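You operate a simulated robot arm through the tools that you are given. There is no shell and no other tool.

You are at the controls of a simulated robot arm. One attempt, no reset.

TASK
Wipe the finger marks off the tall clear tube, stand it in the tube well and cork it.
Fine: use the grey pad and put it back; use the grey cork. What is to be rubbed or washed off counts as gone when no trace of it is left.

It is judged by the outcome, as a careful person would: the job done as asked, and still so three seconds after it is handed in. It fails if anything else is knocked over, pushed out of place, dropped, spilled or broken.

THE ROBOT
A 6-joint arm with a four-finger gripper, fixed in place. Base frame: the origin is at the foot of the arm, x ahead of it, y to its left, z up; the work surface is at about z = 850. Lengths are in mm, angles in rad, forces in N, time in s.
Its first joint turns from -2.897 to 2.897 rad. Payload 3.43 kg.
Tool frame: the origin (TCP) lies between the finger pads and is the grasp point; the fingertips stand 30 mm ahead of it; z points along the fingers, y is the line along which they close. The gripper opens to 120 mm. The gripper's body begins 85 mm behind the TCP.
Orientation is told as [roll, pitch, yaw] about the base's x, y, z axes, in that order, counted from this pose: with the fingers straight down and closing along the base's y, the tool's x points along the base's -x, its y along +y and its z along -z.

THE INTERFACE
- The arm moves only by the tool apply_moves. Its argument "series" is a list of rows, each a list of 7 numbers: the turn, a rotation vector about the tool's x, y, z in units of 60 degrees (1.0 is 60 degrees), then the shift along the tool's x, y, z in units of 500 mm (1.0 is 500 mm), then the finger opening in mm, from 0 to 120. In form: [[ax, ay, az, tx, ty, tz, fingers], ...]. A call has 1 to 20 rows; each row is the pose to reach, as a shift and turn from the pose commanded when the call began, along the tool's axes at that moment. A call with a number of a shift or a turn outside -1 to 1 is refused whole. Each row takes 0.2 s and may step no farther than 50 mm and 0.15 rad from the row before; otherwise, or with a gripper value out of range, the whole call is refused. Where a pose cannot be reached the arm comes as near as it can. A force on the tool above 40 N (or 10 N above the force at the start of the call, whichever is more), or a blocked arm, ends the call early, and 0.2 s more pass. Each finger halts on what it meets, pressing with about 26 N; the grip force reading is that of the motor and also rises with nothing between the fingers. The clock runs only during rows and for 0.2 s after the last one: add rows that repeat a pose to give the fingers time. It gives the time, the measured TCP pose, the force on the tool (base axes), the opening and the grip force at its end, in the units of the frame above (readings bear some noise), with the torque about the TCP (base axes, N m) and any sound that the robot's microphone picked up.
- Cameras (640 x 400 px; columns grow to the right, rows downward): "scene" is fixed at [400.2, 652.9, 1649.3]; the picture's right is [-0.99, 0.11, 0.00], its down [0.11, 0.94, -0.34] and it looks along [-0.04, -0.33, -0.94] (base axes); focal length 312 px, centre (320, 200). "wrist" rides on the gripper at [71, -17, -121] in the tool frame; the picture's right is [0.23, 0.97, 0.00], its down [-0.81, 0.19, -0.55] and it looks along [-0.54, 0.13, 0.83] (tool axes); focal length 275 px, centre (320, 200). There is no depth. A picture from a camera that has moved, and an enlarged one, comes with that camera's place and axes in the base frame and with its lens.
- camera(camera): a new picture of that camera. The clock stands still meanwhile.
- zoom(camera, box): a new picture of the part [left, top, right, bottom] of that camera's present view, enlarged. The clock stands still meanwhile.
- hand_in(): hands the job in; it is judged then, once.

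Places have to be worked out from the pictures, the camera data and where the tool is seen. Open the gripper and draw the arm clear of the work before you hand the job in, unless the task says otherwise.

The tools are called after "Call:" as name(argument=value, ...) on one line, values as JSON. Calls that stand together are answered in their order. apply_moves: Moves the arm, as the interface text tells. Its arguments: {"type":"object","properties":{"series":{"type":"array","items":{"type":"array","items":{"type":"number"}}}},"required":["series"]} The other tools are called the same way: camera (camera) takes a picture; zoom (camera, box) takes an enlarged picture of a part of a camera's view; hand_in () hands the job in.

At the start:

```text
time: 0.0
tool_pos: [370.8, 454.1, 1211.7]
ee_rot: [0.003, 0.002, 0.0]
ft_force: [-0.4, 1.0, -0.2]
wrist_torque: [-0.04, 0.01, -0.01]
width: 120.0
grip_force: 0.0
```

scene: 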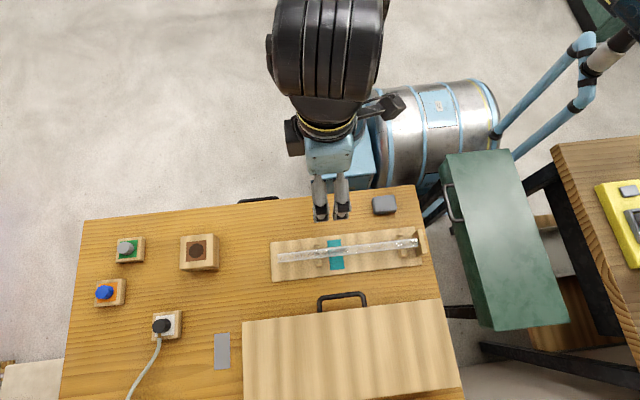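
wrist: 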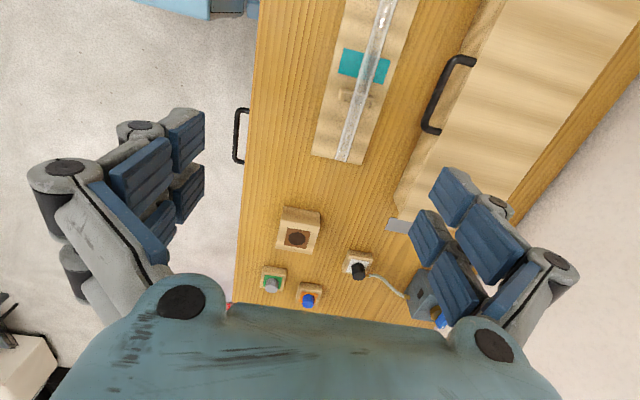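

The pictures show the tube lying on a rack, a cork candidate in a base, a square well block, and grey things. I'll enlarge the parts to tell them apart.

Call:
zoom(camera="scene", box=[260, 180, 440, 290])

Call:
zoom(camera="scene", box=[80, 220, 240, 320])

Call:
zoom(camera="scene", box=[60, 290, 260, 400])

Call:
zoom(camera="wrist", box=[220, 180, 460, 330])

Call:
zoom(camera="wrist", box=[280, 0, 480, 170])

```text
3.56 times, centred on (350, 235) of scene
camera zoom: at [400.2, 652.9, 1649.3], right [-0.99, 0.11, 0.0], down [0.11, 0.94, -0.34], along [-0.04, -0.33, -0.94], focal length 1110 px, centre (213, 76)
```

zoom: 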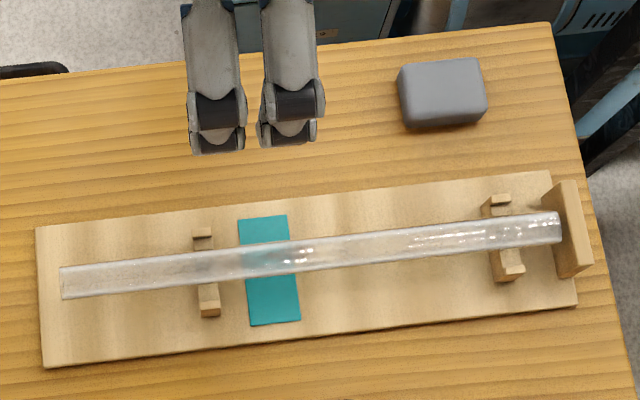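

```text
4.00 times, centred on (160, 270) of scene
camera zoom: at [400.2, 652.9, 1649.3], right [-0.99, 0.11, 0.0], down [0.11, 0.94, -0.34], along [-0.04, -0.33, -0.94], focal length 1249 px, centre (960, -80)
```

zoom: 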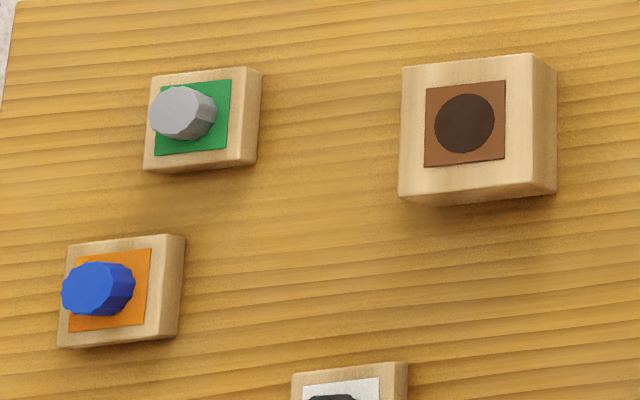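

```text
3.20 times, centred on (160, 345) of scene
camera zoom: at [400.2, 652.9, 1649.3], right [-0.99, 0.11, 0.0], down [0.11, 0.94, -0.34], along [-0.04, -0.33, -0.94], focal length 999 px, centre (832, -264)
```

zoom: 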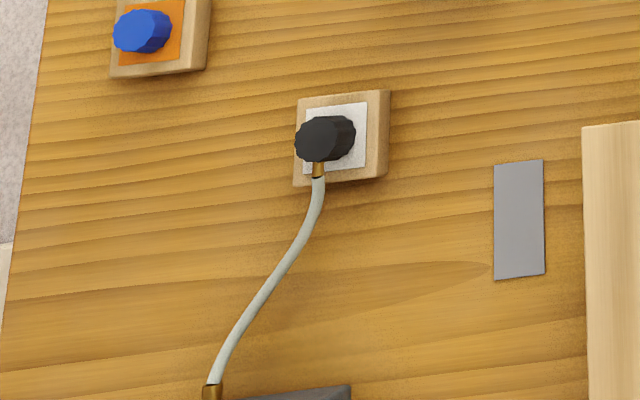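

```text
2.67 times, centred on (340, 255) of wrist
camera zoom: at [299.8, 437.5, 1333.4], right [-0.23, 0.97, 0.0], down [0.81, 0.19, 0.55], along [0.54, 0.13, -0.83], focal length 734 px, centre (267, 53)
```

zoom: 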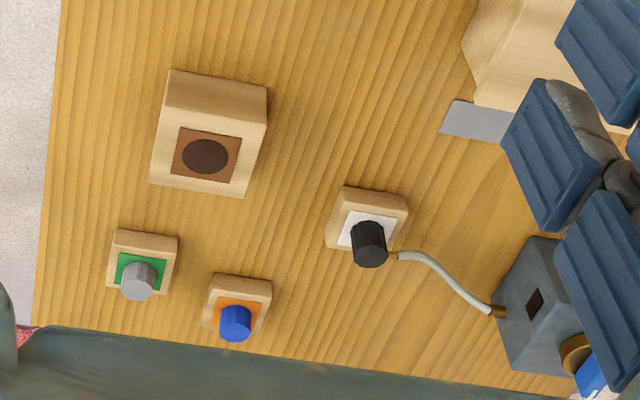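

```text
2.35 times, centred on (380, 85) of wrist
camera zoom: at [299.8, 437.5, 1333.4], right [-0.23, 0.97, 0.0], down [0.81, 0.19, 0.55], along [0.54, 0.13, -0.83], focal length 648 px, centre (179, 471)
```

zoom: 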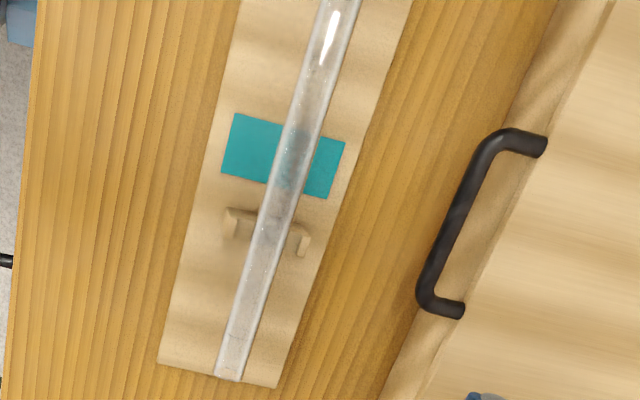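

The tube lies along x at about y=521, from x≈144 to 490, and it is about 22 mm thick. The grey pad is near (202, 403), the well near (685, 478) and the grey cork near (860, 450). I'll lower the wrist camera for a close look at the tube.

Call:
apply_moves(series=[[0, 0, 0, 0.016, 0.027, 0.08, 120], [0, 0, 0, 0.033, 0.054, 0.16, 120], [0, 0, 0, 0.05, 0.08, 0.24, 120], [0, 0, 0, 0.066, 0.107, 0.32, 120], [0, 0, 0, 0.082, 0.134, 0.38, 120]])

Call:
camera(camera="wrist")

Call:
zoom(camera="wrist", box=[240, 0, 400, 100])

Call:
zoom(camera="wrist", box=[240, 100, 400, 200])

```text
time: 1.2
tool_pos: [314.7, 520.3, 1026.2]
ee_rot: [0.001, -0.011, 0.001]
ft_force: [-0.7, -0.1, -0.5]
wrist_torque: [0.0, -0.01, 0.03]
width: 119.8
grip_force: 0.0
```

```text
taken
camera wrist: at [243.1, 504.2, 1146.2], right [-0.23, 0.97, 0.0], down [0.81, 0.19, 0.56], along [0.55, 0.13, -0.83], focal length 275 px, centre (320, 200)
```

wrist: 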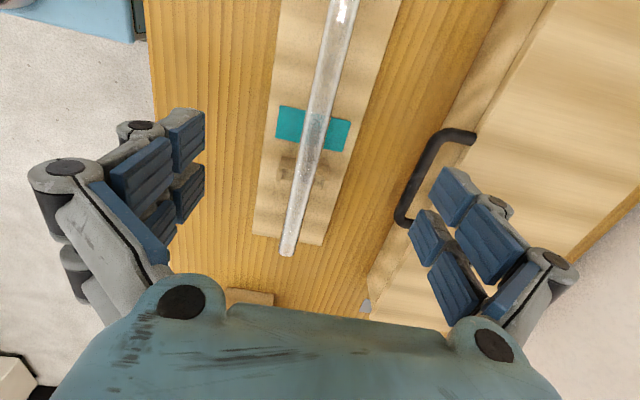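

```text
4.00 times, centred on (320, 50) of wrist
camera zoom: at [243.1, 504.2, 1146.2], right [-0.23, 0.97, 0.0], down [0.81, 0.19, 0.56], along [0.55, 0.13, -0.83], focal length 1101 px, centre (320, 800)
```

zoom: 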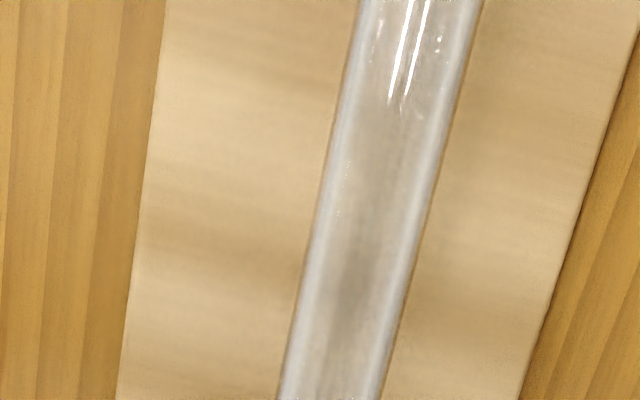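

```text
4.00 times, centred on (320, 150) of wrist
camera zoom: at [243.1, 504.2, 1146.2], right [-0.23, 0.97, 0.0], down [0.81, 0.19, 0.56], along [0.55, 0.13, -0.83], focal length 1101 px, centre (320, 400)
```

zoom: 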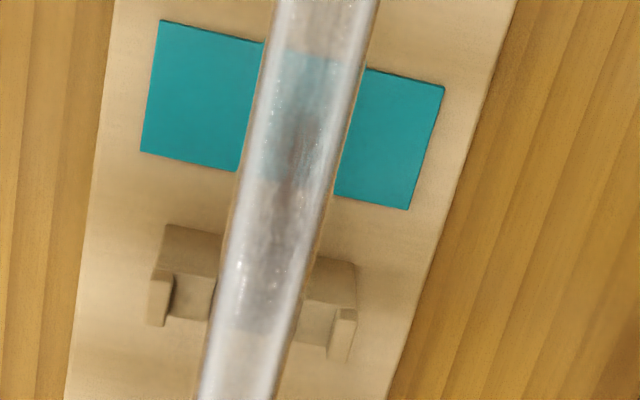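

The tube shows brownish smears near the teal patch and the near foot. I'll check that the arm has settled, then go lower for more detail.

Call:
apply_moves(series=[[0, 0, 0, 0, 0, 0, 120], [0, 0, 0, 0, 0, 0, 120]])

Call:
zoom(camera="wrist", box=[280, 60, 360, 110])

Call:
zoom(camera="wrist", box=[270, 105, 350, 155])

Call:
zoom(camera="wrist", box=[250, 150, 346, 260])

Call:
zoom(camera="scene", box=[260, 220, 440, 290])

```text
time: 1.8
tool_pos: [315.9, 519.8, 1026.1]
ee_rot: [0.001, -0.01, 0.002]
ft_force: [0.9, 0.3, 0.3]
wrist_torque: [-0.02, 0.02, -0.01]
width: 119.9
grip_force: 0.0
```

```text
8.00 times, centred on (320, 85) of wrist
camera zoom: at [243.0, 504.2, 1146.5], right [-0.23, 0.97, 0.0], down [0.81, 0.19, 0.56], along [0.55, 0.13, -0.83], focal length 2202 px, centre (320, 1120)
```

zoom: 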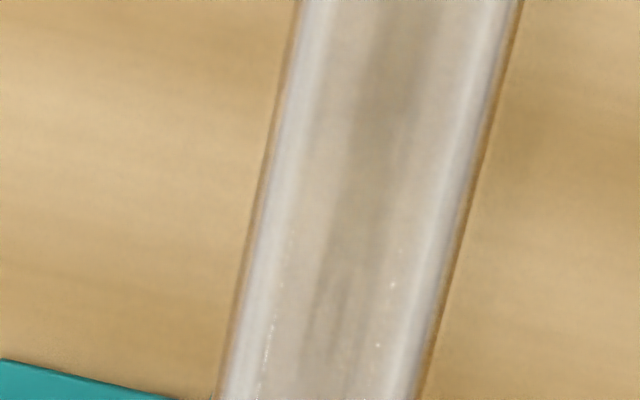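

```text
8.00 times, centred on (310, 130) of wrist
camera zoom: at [243.0, 504.2, 1146.5], right [-0.23, 0.97, 0.0], down [0.81, 0.19, 0.56], along [0.55, 0.13, -0.83], focal length 2202 px, centre (400, 760)
```

zoom: 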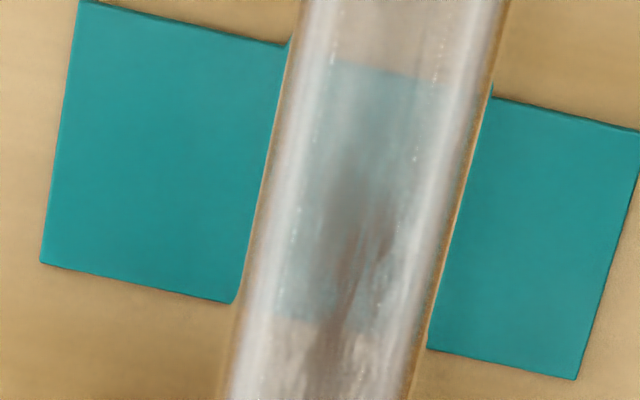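

```text
3.64 times, centred on (298, 205) of wrist
camera zoom: at [243.0, 504.2, 1146.5], right [-0.23, 0.97, 0.0], down [0.81, 0.19, 0.56], along [0.55, 0.13, -0.83], focal length 1001 px, centre (400, 182)
```

zoom: 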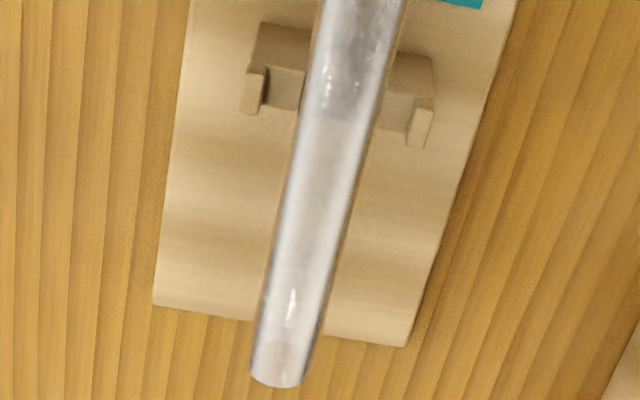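

```text
3.56 times, centred on (350, 255) of scene
camera zoom: at [400.2, 652.9, 1649.3], right [-0.99, 0.11, 0.0], down [0.11, 0.94, -0.34], along [-0.04, -0.33, -0.94], focal length 1110 px, centre (213, 4)
```

zoom: 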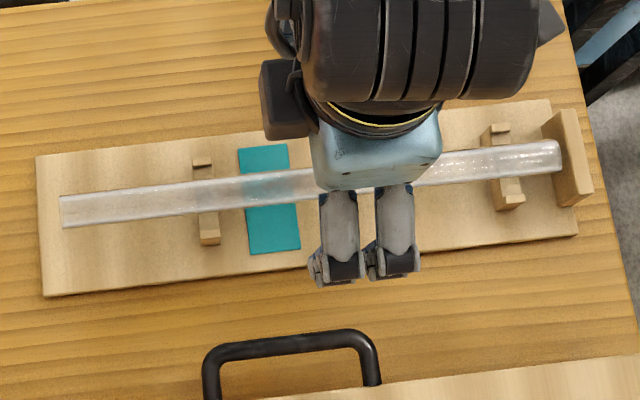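

The reading stands about 14 mm off in x from what I commanded. I'll move forward and down in small steps to see whether that offset persists and to get a closer view of the smears.

Call:
apply_moves(series=[[0, 0, 0, 0, 0, 0.06, 120], [0, 0, 0, 0, 0, 0.12, 120], [0, 0, 0, 0, 0, 0.12, 120]])

Call:
camera(camera="wrist")

Call:
zoom(camera="wrist", box=[240, 0, 400, 100])

Call:
zoom(camera="wrist", box=[240, 90, 400, 190])

Call:
zoom(camera="wrist", box=[220, 190, 380, 290])

```text
time: 2.6
tool_pos: [316.8, 521.1, 966.5]
ee_rot: [0.001, -0.01, 0.001]
ft_force: [-0.1, 0.5, -0.1]
wrist_torque: [-0.03, 0.01, 0.03]
width: 119.8
grip_force: 0.0
```

```text
taken
camera wrist: at [244.3, 504.7, 1086.7], right [-0.23, 0.97, 0.0], down [0.81, 0.19, 0.56], along [0.55, 0.13, -0.83], focal length 275 px, centre (320, 200)
```

wrist: 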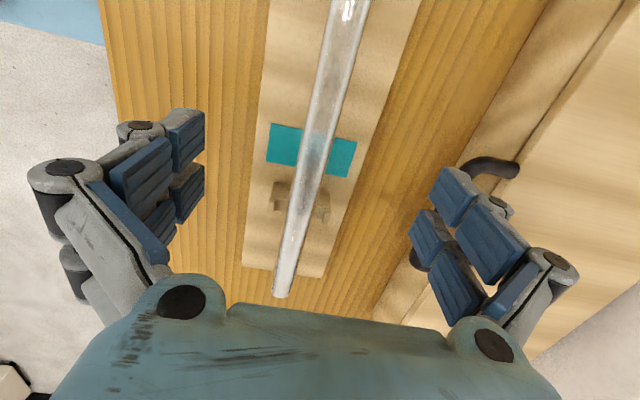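

```text
4.00 times, centred on (320, 50) of wrist
camera zoom: at [244.3, 504.7, 1086.7], right [-0.23, 0.97, 0.0], down [0.81, 0.19, 0.56], along [0.55, 0.13, -0.83], focal length 1101 px, centre (320, 800)
```

zoom: 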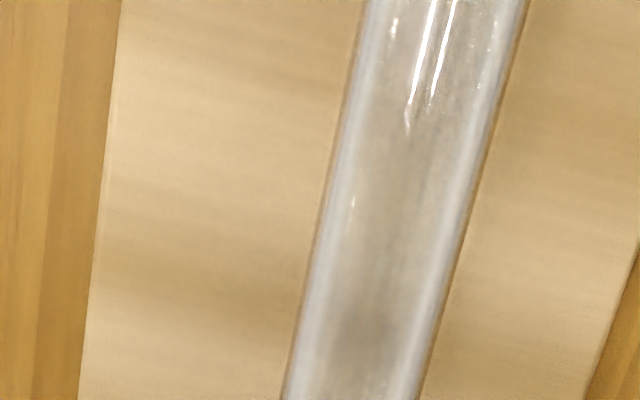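

```text
4.00 times, centred on (320, 140) of wrist
camera zoom: at [244.3, 504.7, 1086.7], right [-0.23, 0.97, 0.0], down [0.81, 0.19, 0.56], along [0.55, 0.13, -0.83], focal length 1101 px, centre (320, 440)
```

zoom: 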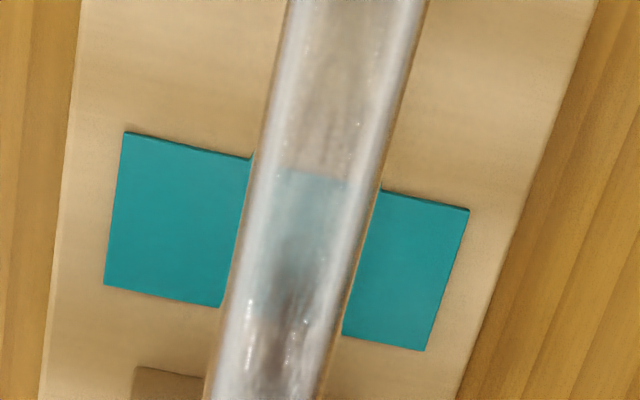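

```text
4.00 times, centred on (300, 240) of wrist
camera zoom: at [244.3, 504.7, 1086.7], right [-0.23, 0.97, 0.0], down [0.81, 0.19, 0.56], along [0.55, 0.13, -0.83], focal length 1101 px, centre (400, 40)
```

zoom: 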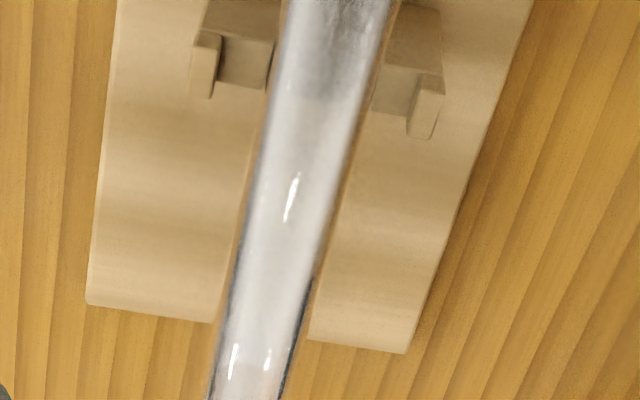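

The moves are now exact relative to the readings, so I'll trust the readings. The dark spot shifts with my viewpoint, so it may be a reflection of the gripper. I'll move over the pad, which clears the tube for the scene camera.

Call:
apply_moves(series=[[0, 0, 0, 0.0, 0.0, -0.08, 120], [0, 0, 0, 0.05, -0.05, -0.12, 120], [0, 0, 0, 0.1, -0.1, -0.12, 120], [0, 0, 0, 0.15, -0.15, -0.12, 120], [0, 0, 0, 0.2, -0.2, -0.12, 120], [0, 0, 0, 0.23, -0.236, -0.12, 120], [0, 0, 0, 0.23, -0.236, -0.12, 120]])

Call:
camera(camera="wrist")

Call:
camera(camera="scene")

Call:
zoom(camera="scene", box=[270, 230, 350, 280])

Call:
zoom(camera="scene", box=[350, 220, 430, 270])

```text
time: 4.2
tool_pos: [202.5, 402.2, 1025.2]
ee_rot: [0.003, -0.011, 0.0]
ft_force: [0.3, 0.4, 0.0]
wrist_torque: [-0.02, 0.01, 0.0]
width: 120.1
grip_force: 0.1
```

```text
taken
camera wrist: at [129.9, 385.9, 1145.3], right [-0.23, 0.97, 0.0], down [0.81, 0.19, 0.56], along [0.55, 0.13, -0.83], focal length 275 px, centre (320, 200)
```

wrist: 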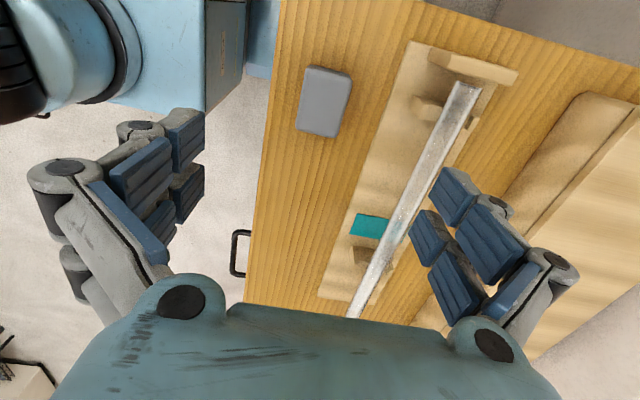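

```text
taken
```

scene: 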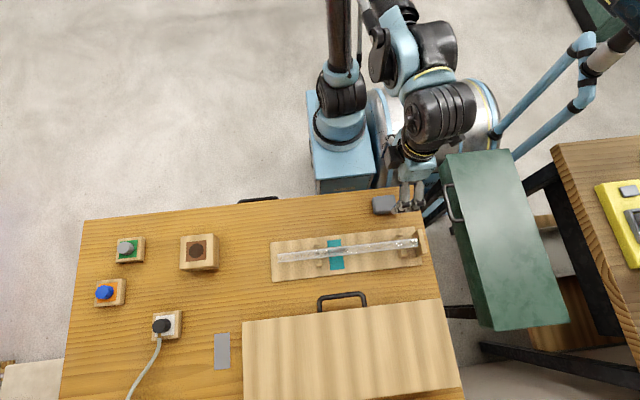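

```text
8.00 times, centred on (310, 255) of scene
camera zoom: at [400.2, 652.9, 1649.3], right [-0.99, 0.11, 0.0], down [0.11, 0.94, -0.34], along [-0.04, -0.33, -0.94], focal length 2498 px, centre (400, -240)
```

zoom: 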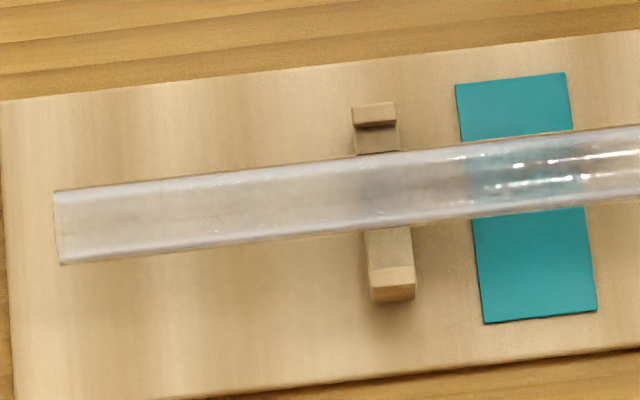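

```text
8.00 times, centred on (390, 245) of scene
camera zoom: at [400.2, 652.9, 1649.3], right [-0.99, 0.11, 0.0], down [0.11, 0.94, -0.34], along [-0.04, -0.33, -0.94], focal length 2498 px, centre (-240, -160)
```

zoom: 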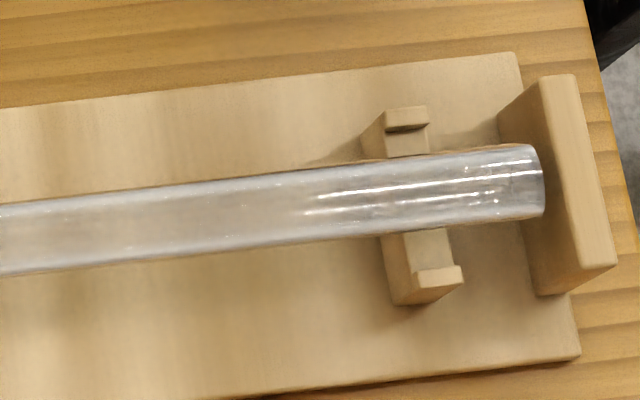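

The pad's place agrees from both cameras, at about (200, 404). I'll check how the gripper's position looks from the scene camera before grasping.

Call:
zoom(camera="scene", box=[350, 140, 446, 230])

Call:
zoom(camera="wrist", box=[270, 40, 370, 150])

Call:
zoom(camera="wrist", box=[330, 20, 530, 320])

```text
4.44 times, centred on (398, 185) of scene
camera zoom: at [400.2, 652.9, 1649.3], right [-0.99, 0.11, 0.0], down [0.11, 0.94, -0.34], along [-0.04, -0.33, -0.94], focal length 1388 px, centre (-27, 267)
```

zoom: 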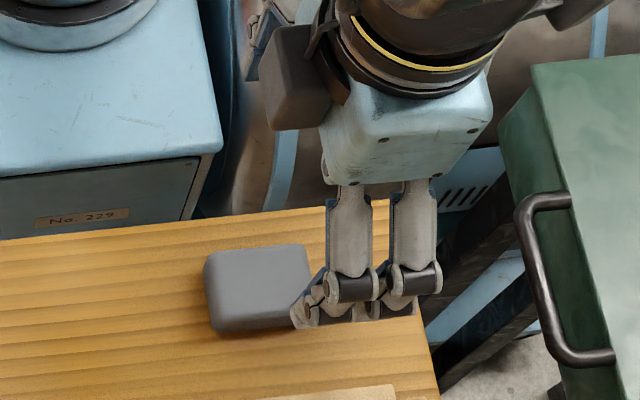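

```text
3.64 times, centred on (320, 95) of wrist
camera zoom: at [129.9, 385.9, 1145.3], right [-0.23, 0.97, 0.0], down [0.81, 0.19, 0.56], along [0.55, 0.13, -0.83], focal length 1001 px, centre (320, 582)
```

zoom: 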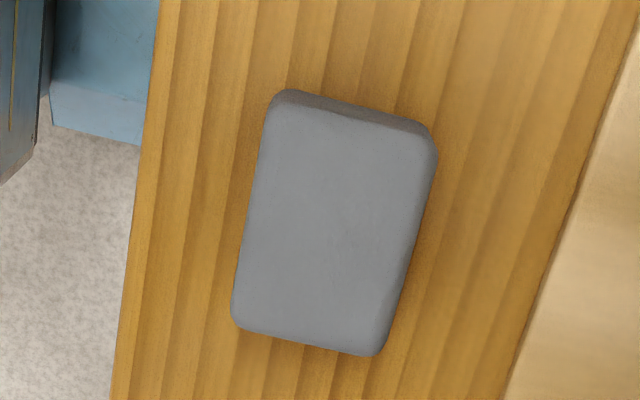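

```text
1.33 times, centred on (430, 170) of wrist
camera zoom: at [129.9, 385.9, 1145.3], right [-0.23, 0.97, 0.0], down [0.81, 0.19, 0.56], along [0.55, 0.13, -0.83], focal length 367 px, centre (173, 240)
```

zoom: 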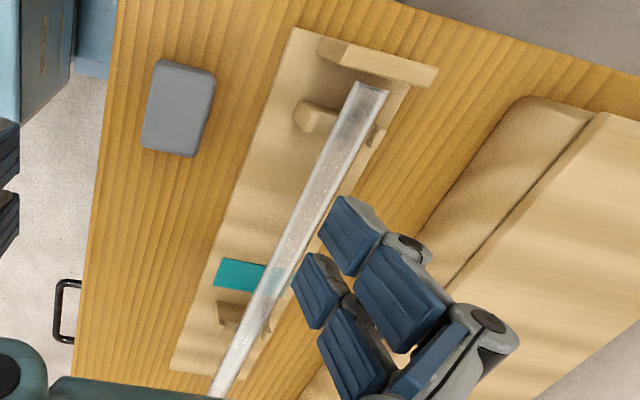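

The pad is about 62 × 42 mm, centred near (201, 406) and aligned with the axes. Now I'll look more closely along the whole tube for the marks.

Call:
zoom(camera="scene", box=[274, 244, 310, 266])

Call:
zoom(camera="scene", box=[308, 241, 344, 263])

Call:
zoom(camera="scene", box=[342, 238, 378, 260])

Call:
zoom(camera="scene", box=[374, 235, 424, 260])

Call:
zoom(camera="wrist", box=[380, 150, 440, 210])

Call:
zoom(camera="wrist", box=[420, 70, 500, 150])

Call:
zoom(camera="wrist", box=[340, 210, 420, 330])

```text
16.00 times, centred on (292, 255) of scene
camera zoom: at [400.2, 652.9, 1649.3], right [-0.99, 0.11, 0.0], down [0.11, 0.94, -0.34], along [-0.04, -0.33, -0.94], focal length 4997 px, centre (768, -680)
```

zoom: 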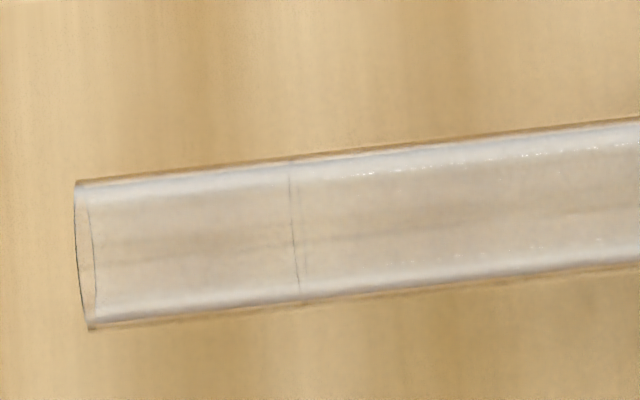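

```text
16.00 times, centred on (326, 252) of scene
camera zoom: at [400.2, 652.9, 1649.3], right [-0.99, 0.11, 0.0], down [0.11, 0.94, -0.34], along [-0.04, -0.33, -0.94], focal length 4997 px, centre (224, -632)
```

zoom: 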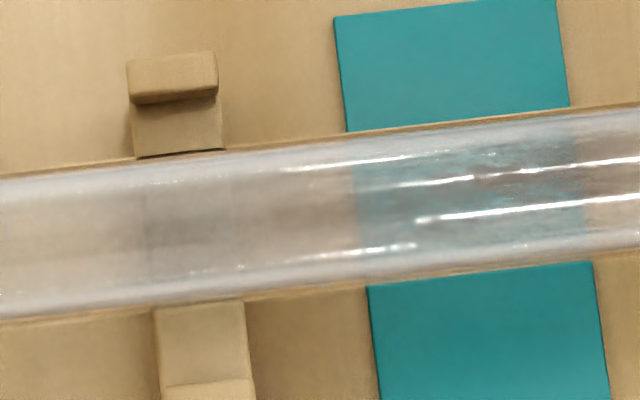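

```text
16.00 times, centred on (360, 249) of scene
camera zoom: at [400.2, 652.9, 1649.3], right [-0.99, 0.11, 0.0], down [0.11, 0.94, -0.34], along [-0.04, -0.33, -0.94], focal length 4997 px, centre (-320, -584)
```

zoom: 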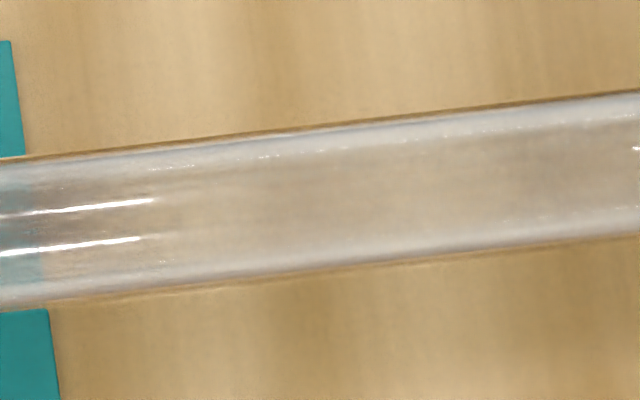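

```text
12.80 times, centred on (399, 248) of scene
camera zoom: at [400.2, 652.9, 1649.3], right [-0.99, 0.11, 0.0], down [0.11, 0.94, -0.34], along [-0.04, -0.33, -0.94], focal length 3998 px, centre (-691, -408)
```

zoom: 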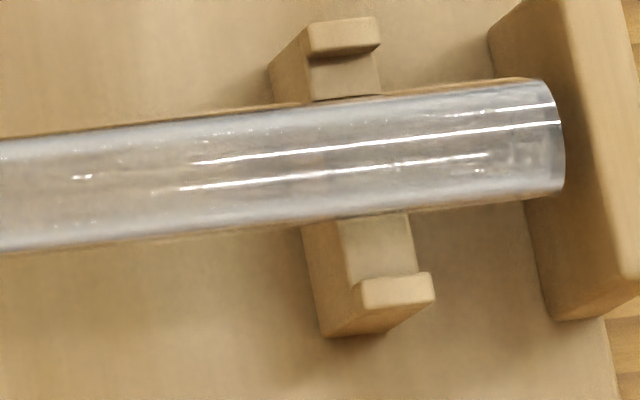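

```text
6.67 times, centred on (410, 180) of wrist
camera zoom: at [129.9, 385.9, 1145.3], right [-0.23, 0.97, 0.0], down [0.81, 0.19, 0.56], along [0.55, 0.13, -0.83], focal length 1835 px, centre (-280, 333)
```

zoom: 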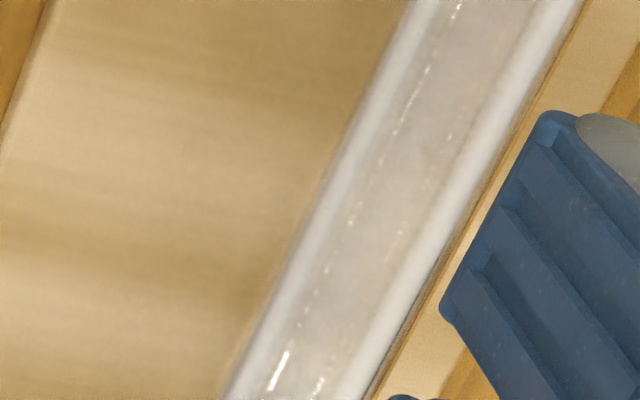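

```text
5.00 times, centred on (460, 110) of wrist
camera zoom: at [129.9, 385.9, 1145.3], right [-0.23, 0.97, 0.0], down [0.81, 0.19, 0.56], along [0.55, 0.13, -0.83], focal length 1376 px, centre (-380, 650)
```

zoom: 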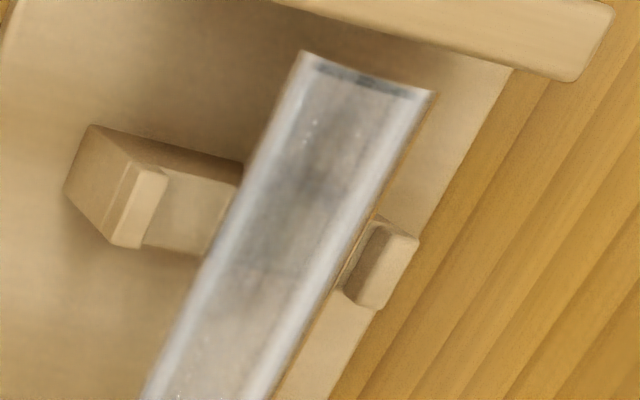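

```text
3.33 times, centred on (380, 270) of wrist
camera zoom: at [129.9, 385.9, 1145.3], right [-0.23, 0.97, 0.0], down [0.81, 0.19, 0.56], along [0.55, 0.13, -0.83], focal length 918 px, centre (120, -33)
```

zoom: 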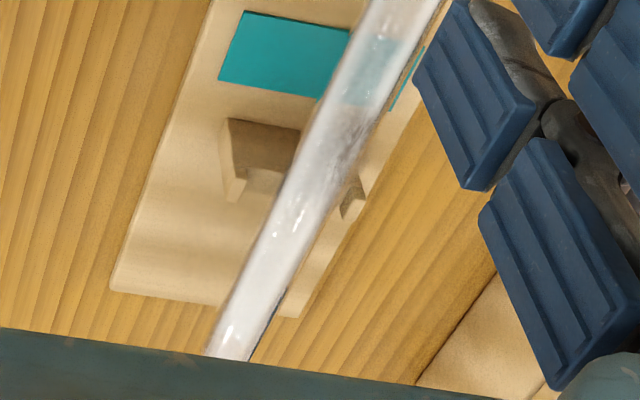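

The tube's far end (x≈490) is open and the near end (x≈144) is closed. The smudges lie mostly around x≈330–400. Next I'll go down partway over the pad to measure its height before grasping.

Call:
apply_moves(series=[[0, 0, 0, 0.002, 0.0076, 0.07, 120], [0, 0, 0, 0.002, 0.0076, 0.13, 120], [0, 0, 0, 0.002, 0.0076, 0.19, 120], [0, 0, 0, 0.002, 0.0076, 0.19, 120]])

Call:
camera(camera="wrist")

Call:
zoom(camera="wrist", box=[240, 80, 400, 180])

Call:
zoom(camera="scene", box=[350, 170, 430, 220])

```text
time: 5.2
tool_pos: [200.8, 409.8, 929.0]
ee_rot: [0.002, -0.011, 0.0]
ft_force: [-1.0, 0.2, -0.9]
wrist_torque: [-0.02, 0.04, -0.03]
width: 119.9
grip_force: 0.1
```

```text
taken
camera wrist: at [129.3, 391.7, 1048.9], right [-0.23, 0.97, 0.0], down [0.81, 0.19, 0.56], along [0.55, 0.13, -0.83], focal length 275 px, centre (320, 200)
```

wrist: 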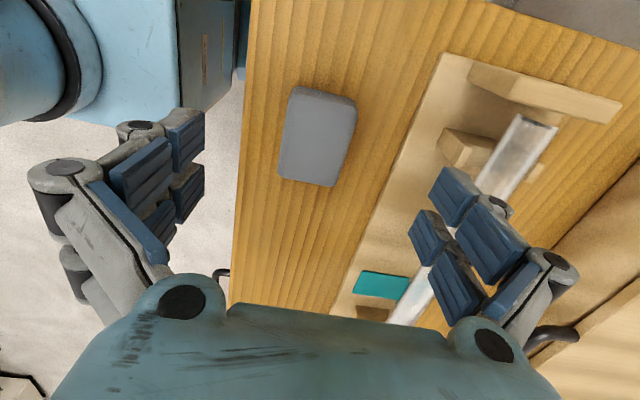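

```text
4.00 times, centred on (320, 130) of wrist
camera zoom: at [129.3, 391.7, 1048.9], right [-0.23, 0.97, 0.0], down [0.81, 0.19, 0.56], along [0.55, 0.13, -0.83], focal length 1101 px, centre (320, 480)
```

zoom: 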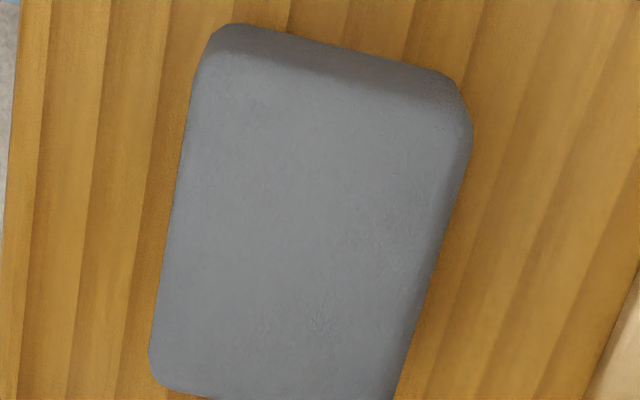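

```text
8.00 times, centred on (390, 195) of scene
camera zoom: at [400.2, 652.9, 1649.3], right [-0.99, 0.11, 0.0], down [0.11, 0.94, -0.34], along [-0.04, -0.33, -0.94], focal length 2498 px, centre (-240, 240)
```

zoom: 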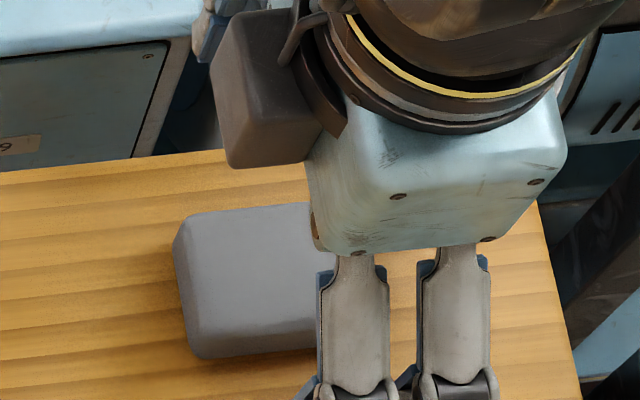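

The pad is about 24 mm tall with its centre near (199, 406). I'll lower the fingertips to about z=862, beside its upper half, and close.

Call:
apply_moves(series=[[0, 0, 0, 0, -0.006, 0.04, 120], [0, 0, 0, 0, -0.006, 0.074, 120], [0, 0, 0, 0, -0.006, 0.074, 70], [0, 0, 0, 0, -0.006, 0.074, 55], [0, 0, 0, 0, -0.006, 0.074, 30], [0, 0, 0, 0, -0.006, 0.074, 30], [0, 0, 0, 0, -0.006, 0.074, 30]])

Call:
camera(camera="wrist")

Call:
camera(camera="scene")

```text
time: 6.8
tool_pos: [202.2, 404.4, 892.9]
ee_rot: [0.002, -0.013, 0.0]
ft_force: [0.3, -1.3, 0.6]
wrist_torque: [-0.03, 0.04, -0.04]
width: 44.1
grip_force: 26.1
```

```text
taken
camera wrist: at [129.6, 388.6, 1013.2], right [-0.23, 0.97, 0.0], down [0.81, 0.19, 0.56], along [0.55, 0.13, -0.83], focal length 275 px, centre (320, 200)
```

wrist: 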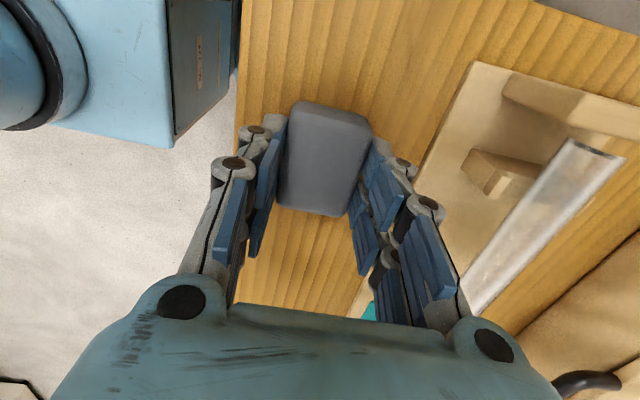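

```text
taken
```

scene: 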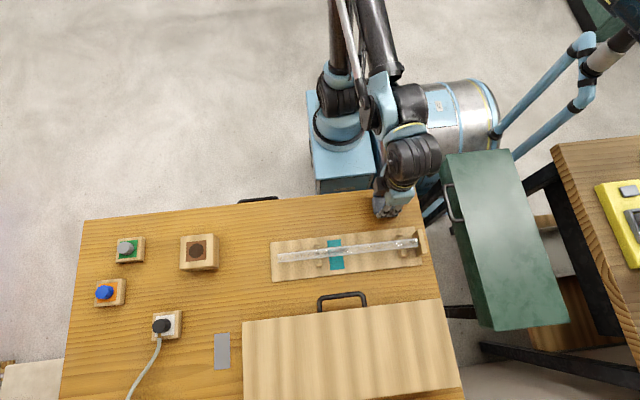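

The pad is gripped at a width of 44 mm, and its home is TCP (202, 404.5, 893). I'll lift it clear and carry it over the tube's middle.

Call:
apply_moves(series=[[0, 0, 0, 0, 0, -0.05, 30], [0, 0, 0, 0, 0, -0.14, 30], [0, 0, 0, 0, 0, -0.214, 30], [0, 0, 0, -0.06, 0.07, -0.214, 30], [0, 0, 0, -0.12, 0.14, -0.214, 30], [0, 0, 0, -0.18, 0.21, -0.214, 30], [0, 0, 0, -0.196, 0.233, -0.214, 30], [0, 0, 0, -0.196, 0.233, -0.214, 30]])

Call:
camera(camera="wrist")

Call:
zoom(camera="scene", box=[260, 200, 440, 300])

```text
time: 8.6
tool_pos: [300.3, 520.7, 1002.8]
ee_rot: [0.003, -0.01, 0.002]
ft_force: [0.1, 0.3, 0.7]
wrist_torque: [0.0, -0.02, -0.01]
width: 43.9
grip_force: 26.0
```

```text
taken
camera wrist: at [228.4, 503.7, 1122.7], right [-0.23, 0.97, 0.0], down [0.81, 0.19, 0.56], along [0.55, 0.13, -0.83], focal length 275 px, centre (320, 200)
```

wrist: 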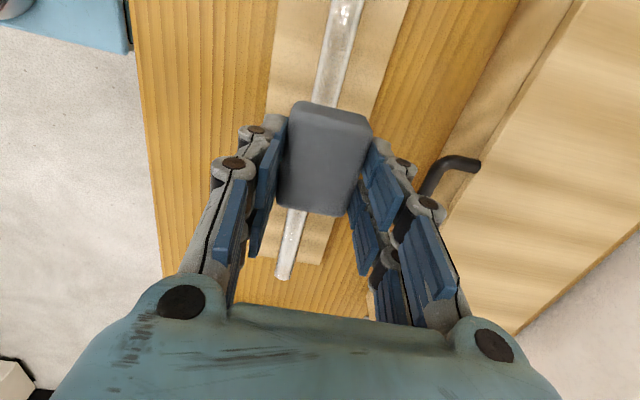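

```text
3.56 times, centred on (350, 250) of scene
camera zoom: at [400.2, 652.9, 1649.3], right [-0.99, 0.11, 0.0], down [0.11, 0.94, -0.34], along [-0.04, -0.33, -0.94], focal length 1110 px, centre (213, 22)
```

zoom: 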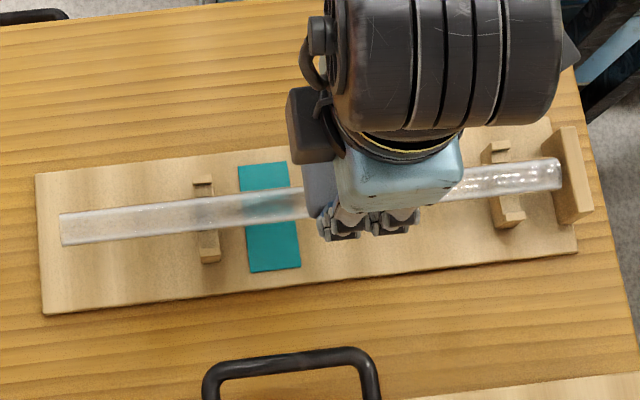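

The pad sits square over the tube. I'll lower it until contact shows in the force.

Call:
apply_moves(series=[[0, 0, 0, 0, 0, 0.06, 30], [0, 0, 0, 0, 0, 0.1, 30], [0, 0, 0, 0, 0, 0.106, 30], [0, 0, 0, 0, 0, 0.11, 30], [0, 0, 0, 0, 0, 0.11, 30]])

Call:
zoom(camera="wrist", box=[200, 80, 440, 230])

```text
time: 9.4
tool_pos: [287.8, 521.1, 952.7]
ee_rot: [0.002, -0.023, 0.001]
ft_force: [1.4, -0.2, -1.8]
wrist_torque: [-0.01, 0.12, -0.03]
width: 44.2
grip_force: 25.9
stopped in row 3: the force on the tool passed its limit at 41 N (the readings are from after the stop); the commanded pose is now the measured one
```

```text
2.67 times, centred on (320, 155) of wrist
camera zoom: at [214.4, 503.8, 1073.2], right [-0.23, 0.97, 0.0], down [0.8, 0.19, 0.57], along [0.56, 0.13, -0.82], focal length 734 px, centre (320, 320)
```

zoom: 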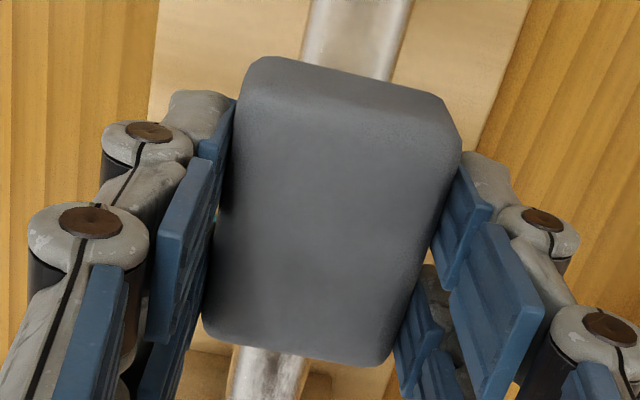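

It touched while moving too fast: 41 N at about z=950, and the arm rebounded with x at 288 and a slight pitch. I'll check that the tube hasn't moved before continuing more gently.

Call:
zoom(camera="scene", box=[260, 200, 440, 300])

Call:
apply_moves(series=[[0, 0.011, 0, -0.012, 0, -0.01, 30], [0, 0.022, 0, -0.024, 0, -0.02, 30], [0, 0.022, 0, -0.024, 0, -0.02, 30]])

Call:
zoom(camera="scene", box=[260, 200, 440, 300])

```text
3.56 times, centred on (350, 250) of scene
camera zoom: at [400.2, 652.9, 1649.3], right [-0.99, 0.11, 0.0], down [0.11, 0.94, -0.34], along [-0.04, -0.33, -0.94], focal length 1110 px, centre (213, 22)
```

zoom: 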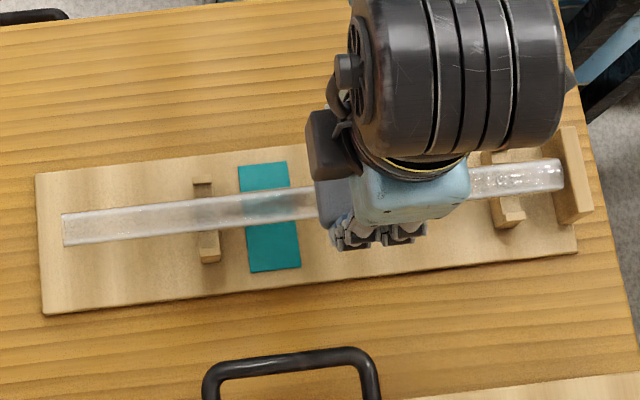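

```text
time: 10.2
tool_pos: [300.6, 521.2, 963.6]
ee_rot: [0.004, 0.002, 0.001]
ft_force: [-0.3, 0.3, -0.6]
wrist_torque: [0.0, 0.03, -0.01]
width: 43.7
grip_force: 26.0
```

```text
3.56 times, centred on (350, 250) of scene
camera zoom: at [400.2, 652.9, 1649.3], right [-0.99, 0.11, 0.0], down [0.11, 0.94, -0.34], along [-0.04, -0.33, -0.94], focal length 1110 px, centre (213, 22)
```

zoom: 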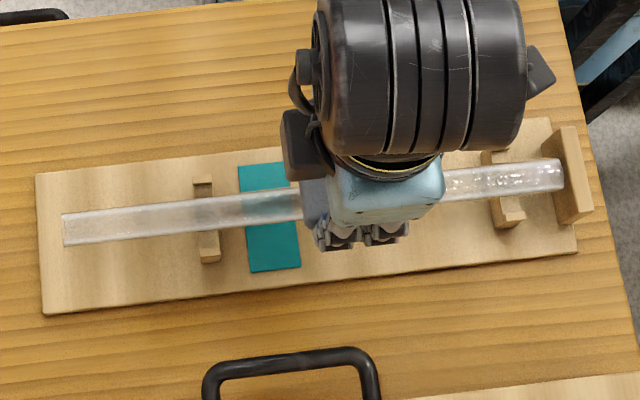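

The tube is unmoved and the tool is level again. I'll approach in millimetre steps.

Call:
apply_moves(series=[[0, 0, 0, 0, 0, 0.006, 30], [0, 0, 0, 0, 0, 0.012, 30], [0, 0, 0, 0, 0, 0.016, 30], [0, 0, 0, 0, 0, 0.02, 30], [0, 0, 0, 0, 0, 0.022, 30], [0, 0, 0, 0, 0, 0.022, 30]])

```text
time: 11.6
tool_pos: [300.3, 520.7, 953.3]
ee_rot: [0.003, 0.003, 0.002]
ft_force: [0.3, 0.5, -0.2]
wrist_torque: [-0.01, -0.02, -0.01]
width: 44.0
grip_force: 26.0
```

No contact at 953, so I'll keep going down in 1 mm steps.

Call:
apply_moves(series=[[0, 0, 0, 0, 0, 0.002, 30], [0, 0, 0, 0, 0, 0.004, 30], [0, 0, 0, 0, 0, 0.006, 30], [0, 0, 0, 0, 0, 0.006, 30]])

```text
time: 12.6
tool_pos: [299.1, 521.3, 950.2]
ee_rot: [0.005, 0.0, 0.002]
ft_force: [-1.6, 0.9, 32.1]
wrist_torque: [0.1, -0.43, 0.03]
width: 44.3
grip_force: 25.2
```

Contact starts near z=952, with 32 N at 950.2. I'll lift, go to x≈385, then come down to about 10–20 N and stroke toward −x only, so the tube is pushed against its stop.

Call:
apply_moves(series=[[0, 0, 0, 0, 0, -0.012, 30], [0, 0, 0, -0.05, 0, -0.02, 30], [0, 0, 0, -0.1, 0, -0.02, 30], [0, 0, 0, -0.15, 0, -0.02, 30], [0, 0, 0, -0.172, 0, -0.02, 30], [0, 0, 0, -0.172, 0, -0.012, 30], [0, 0, 0, -0.172, 0, -0.006, 30], [0, 0, 0, -0.172, 0, -0.003, 30], [0, 0, 0, -0.172, 0, -0.003, 30]])

Call:
zoom(camera="scene", box=[260, 200, 440, 300])

```text
time: 14.6
tool_pos: [385.6, 521.9, 952.0]
ee_rot: [0.003, 0.001, 0.002]
ft_force: [-1.1, -0.1, -0.2]
wrist_torque: [-0.01, 0.02, 0.0]
width: 43.9
grip_force: 26.4
```

```text
3.56 times, centred on (350, 250) of scene
camera zoom: at [400.2, 652.9, 1649.3], right [-0.99, 0.11, 0.0], down [0.11, 0.94, -0.34], along [-0.04, -0.33, -0.94], focal length 1110 px, centre (213, 22)
```

zoom: 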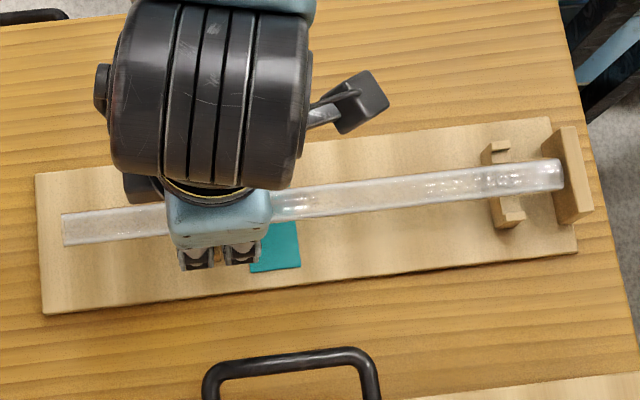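

At 952 there is no load yet. I'll lower 1 mm and read again.

Call:
apply_moves(series=[[0, 0, 0, 0, 0, 0.0015, 30], [0, 0, 0, 0, 0, 0.0025, 30], [0, 0, 0, 0, 0, 0.0025, 30]])

```text
time: 15.4
tool_pos: [385.6, 521.3, 951.4]
ee_rot: [0.003, 0.0, 0.002]
ft_force: [0.2, 0.5, 15.0]
wrist_torque: [0.03, -0.14, 0.0]
width: 44.1
grip_force: 26.4
```

It presses with 15 N now. I'll stroke toward −x along the tube to x≈215.

Call:
apply_moves(series=[[0, 0, 0, 0.02, 0, 0, 30], [0, 0, 0, 0.04, 0, 0, 30], [0, 0, 0, 0.06, 0, 0, 30], [0, 0, 0, 0.08, 0, 0, 30], [0, 0, 0, 0.1, 0, 0, 30], [0, 0, 0, 0.12, 0, 0, 30], [0, 0, 0, 0.14, 0, 0, 30], [0, 0, 0, 0.16, 0, 0, 30]])

Call:
zoom(camera="scene", box=[260, 200, 440, 300])

Call:
camera(camera="wrist")

```text
time: 17.2
tool_pos: [304.2, 521.3, 951.2]
ee_rot: [0.003, 0.0, 0.001]
ft_force: [0.3, 0.0, 1.1]
wrist_torque: [0.02, 0.03, -0.02]
width: 44.2
grip_force: 26.1
```

```text
3.56 times, centred on (350, 250) of scene
camera zoom: at [400.2, 652.9, 1649.3], right [-0.99, 0.11, 0.0], down [0.11, 0.94, -0.34], along [-0.04, -0.33, -0.94], focal length 1110 px, centre (213, 22)
```

zoom: 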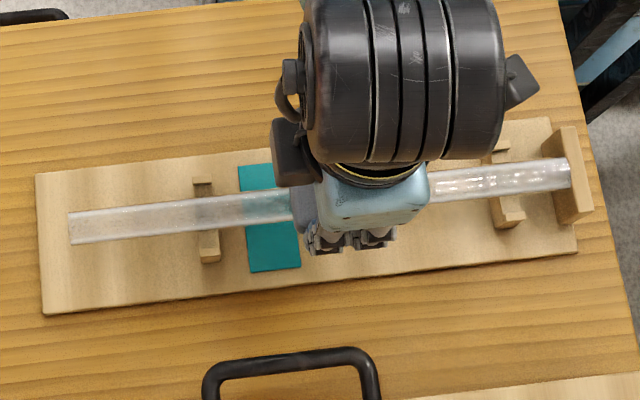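

```text
taken
camera wrist: at [234.2, 504.2, 1071.5], right [-0.23, 0.97, 0.0], down [0.81, 0.19, 0.55], along [0.54, 0.13, -0.83], focal length 275 px, centre (320, 200)
```

wrist: 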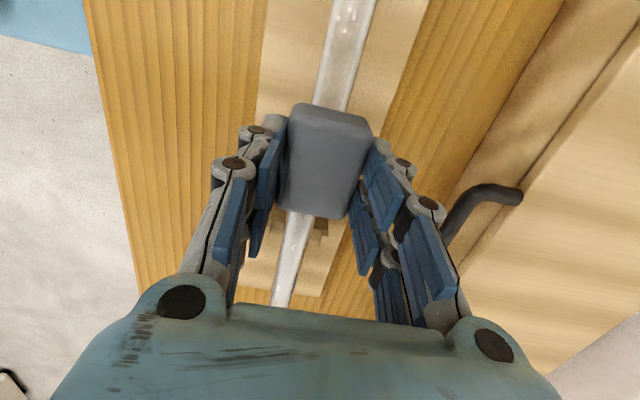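

The tube has slid a few millimetres and now rests against the stop, which is fine. I'll lift and shift aside to see whether the wipe changed the marks.

Call:
apply_moves(series=[[0, 0, 0, 0, 0, -0.05, 30], [0, 0, 0, 0.05, 0, -0.1, 30], [0, 0, 0, 0.12, -0.02, -0.12, 30], [0, 0, 0, 0.19, -0.05, -0.12, 30], [0, 0, 0, 0.19, -0.05, -0.12, 30]])

Call:
zoom(camera="scene", box=[308, 241, 344, 263])

Call:
zoom(camera="scene", box=[342, 238, 378, 260])

Call:
zoom(camera="wrist", box=[270, 200, 390, 300])

Call:
camera(camera="wrist")

```text
time: 18.4
tool_pos: [210.1, 494.7, 1010.7]
ee_rot: [0.003, 0.002, -0.002]
ft_force: [0.3, -0.1, -0.5]
wrist_torque: [0.01, 0.0, 0.0]
width: 44.2
grip_force: 26.2
```

```text
16.00 times, centred on (326, 252) of scene
camera zoom: at [400.2, 652.9, 1649.3], right [-0.99, 0.11, 0.0], down [0.11, 0.94, -0.34], along [-0.04, -0.33, -0.94], focal length 4997 px, centre (224, -632)
```

zoom: 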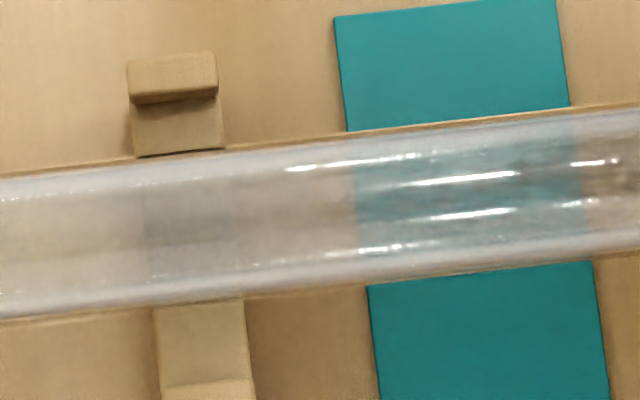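

```text
16.00 times, centred on (360, 249) of scene
camera zoom: at [400.2, 652.9, 1649.3], right [-0.99, 0.11, 0.0], down [0.11, 0.94, -0.34], along [-0.04, -0.33, -0.94], focal length 4997 px, centre (-320, -584)
```

zoom: 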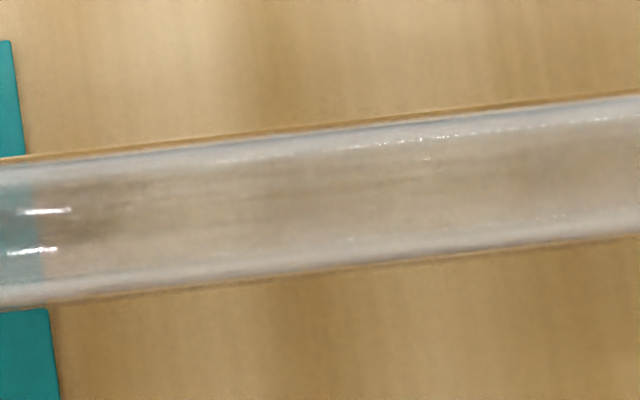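

```text
4.00 times, centred on (330, 250) of wrist
camera zoom: at [140.2, 478.0, 1131.8], right [-0.23, 0.97, 0.0], down [0.81, 0.19, 0.55], along [0.54, 0.13, -0.83], focal length 1101 px, centre (280, 0)
```

zoom: 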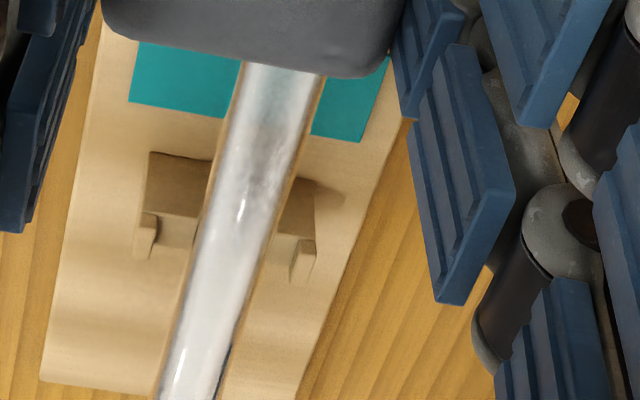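

```text
taken
camera wrist: at [140.2, 478.0, 1131.8], right [-0.23, 0.97, 0.0], down [0.81, 0.19, 0.55], along [0.54, 0.13, -0.83], focal length 275 px, centre (320, 200)
```

wrist: 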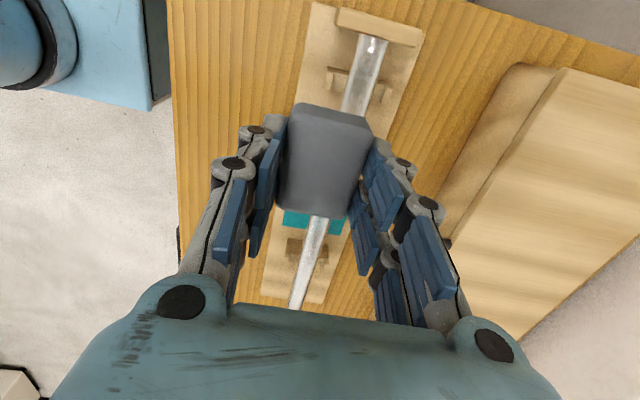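

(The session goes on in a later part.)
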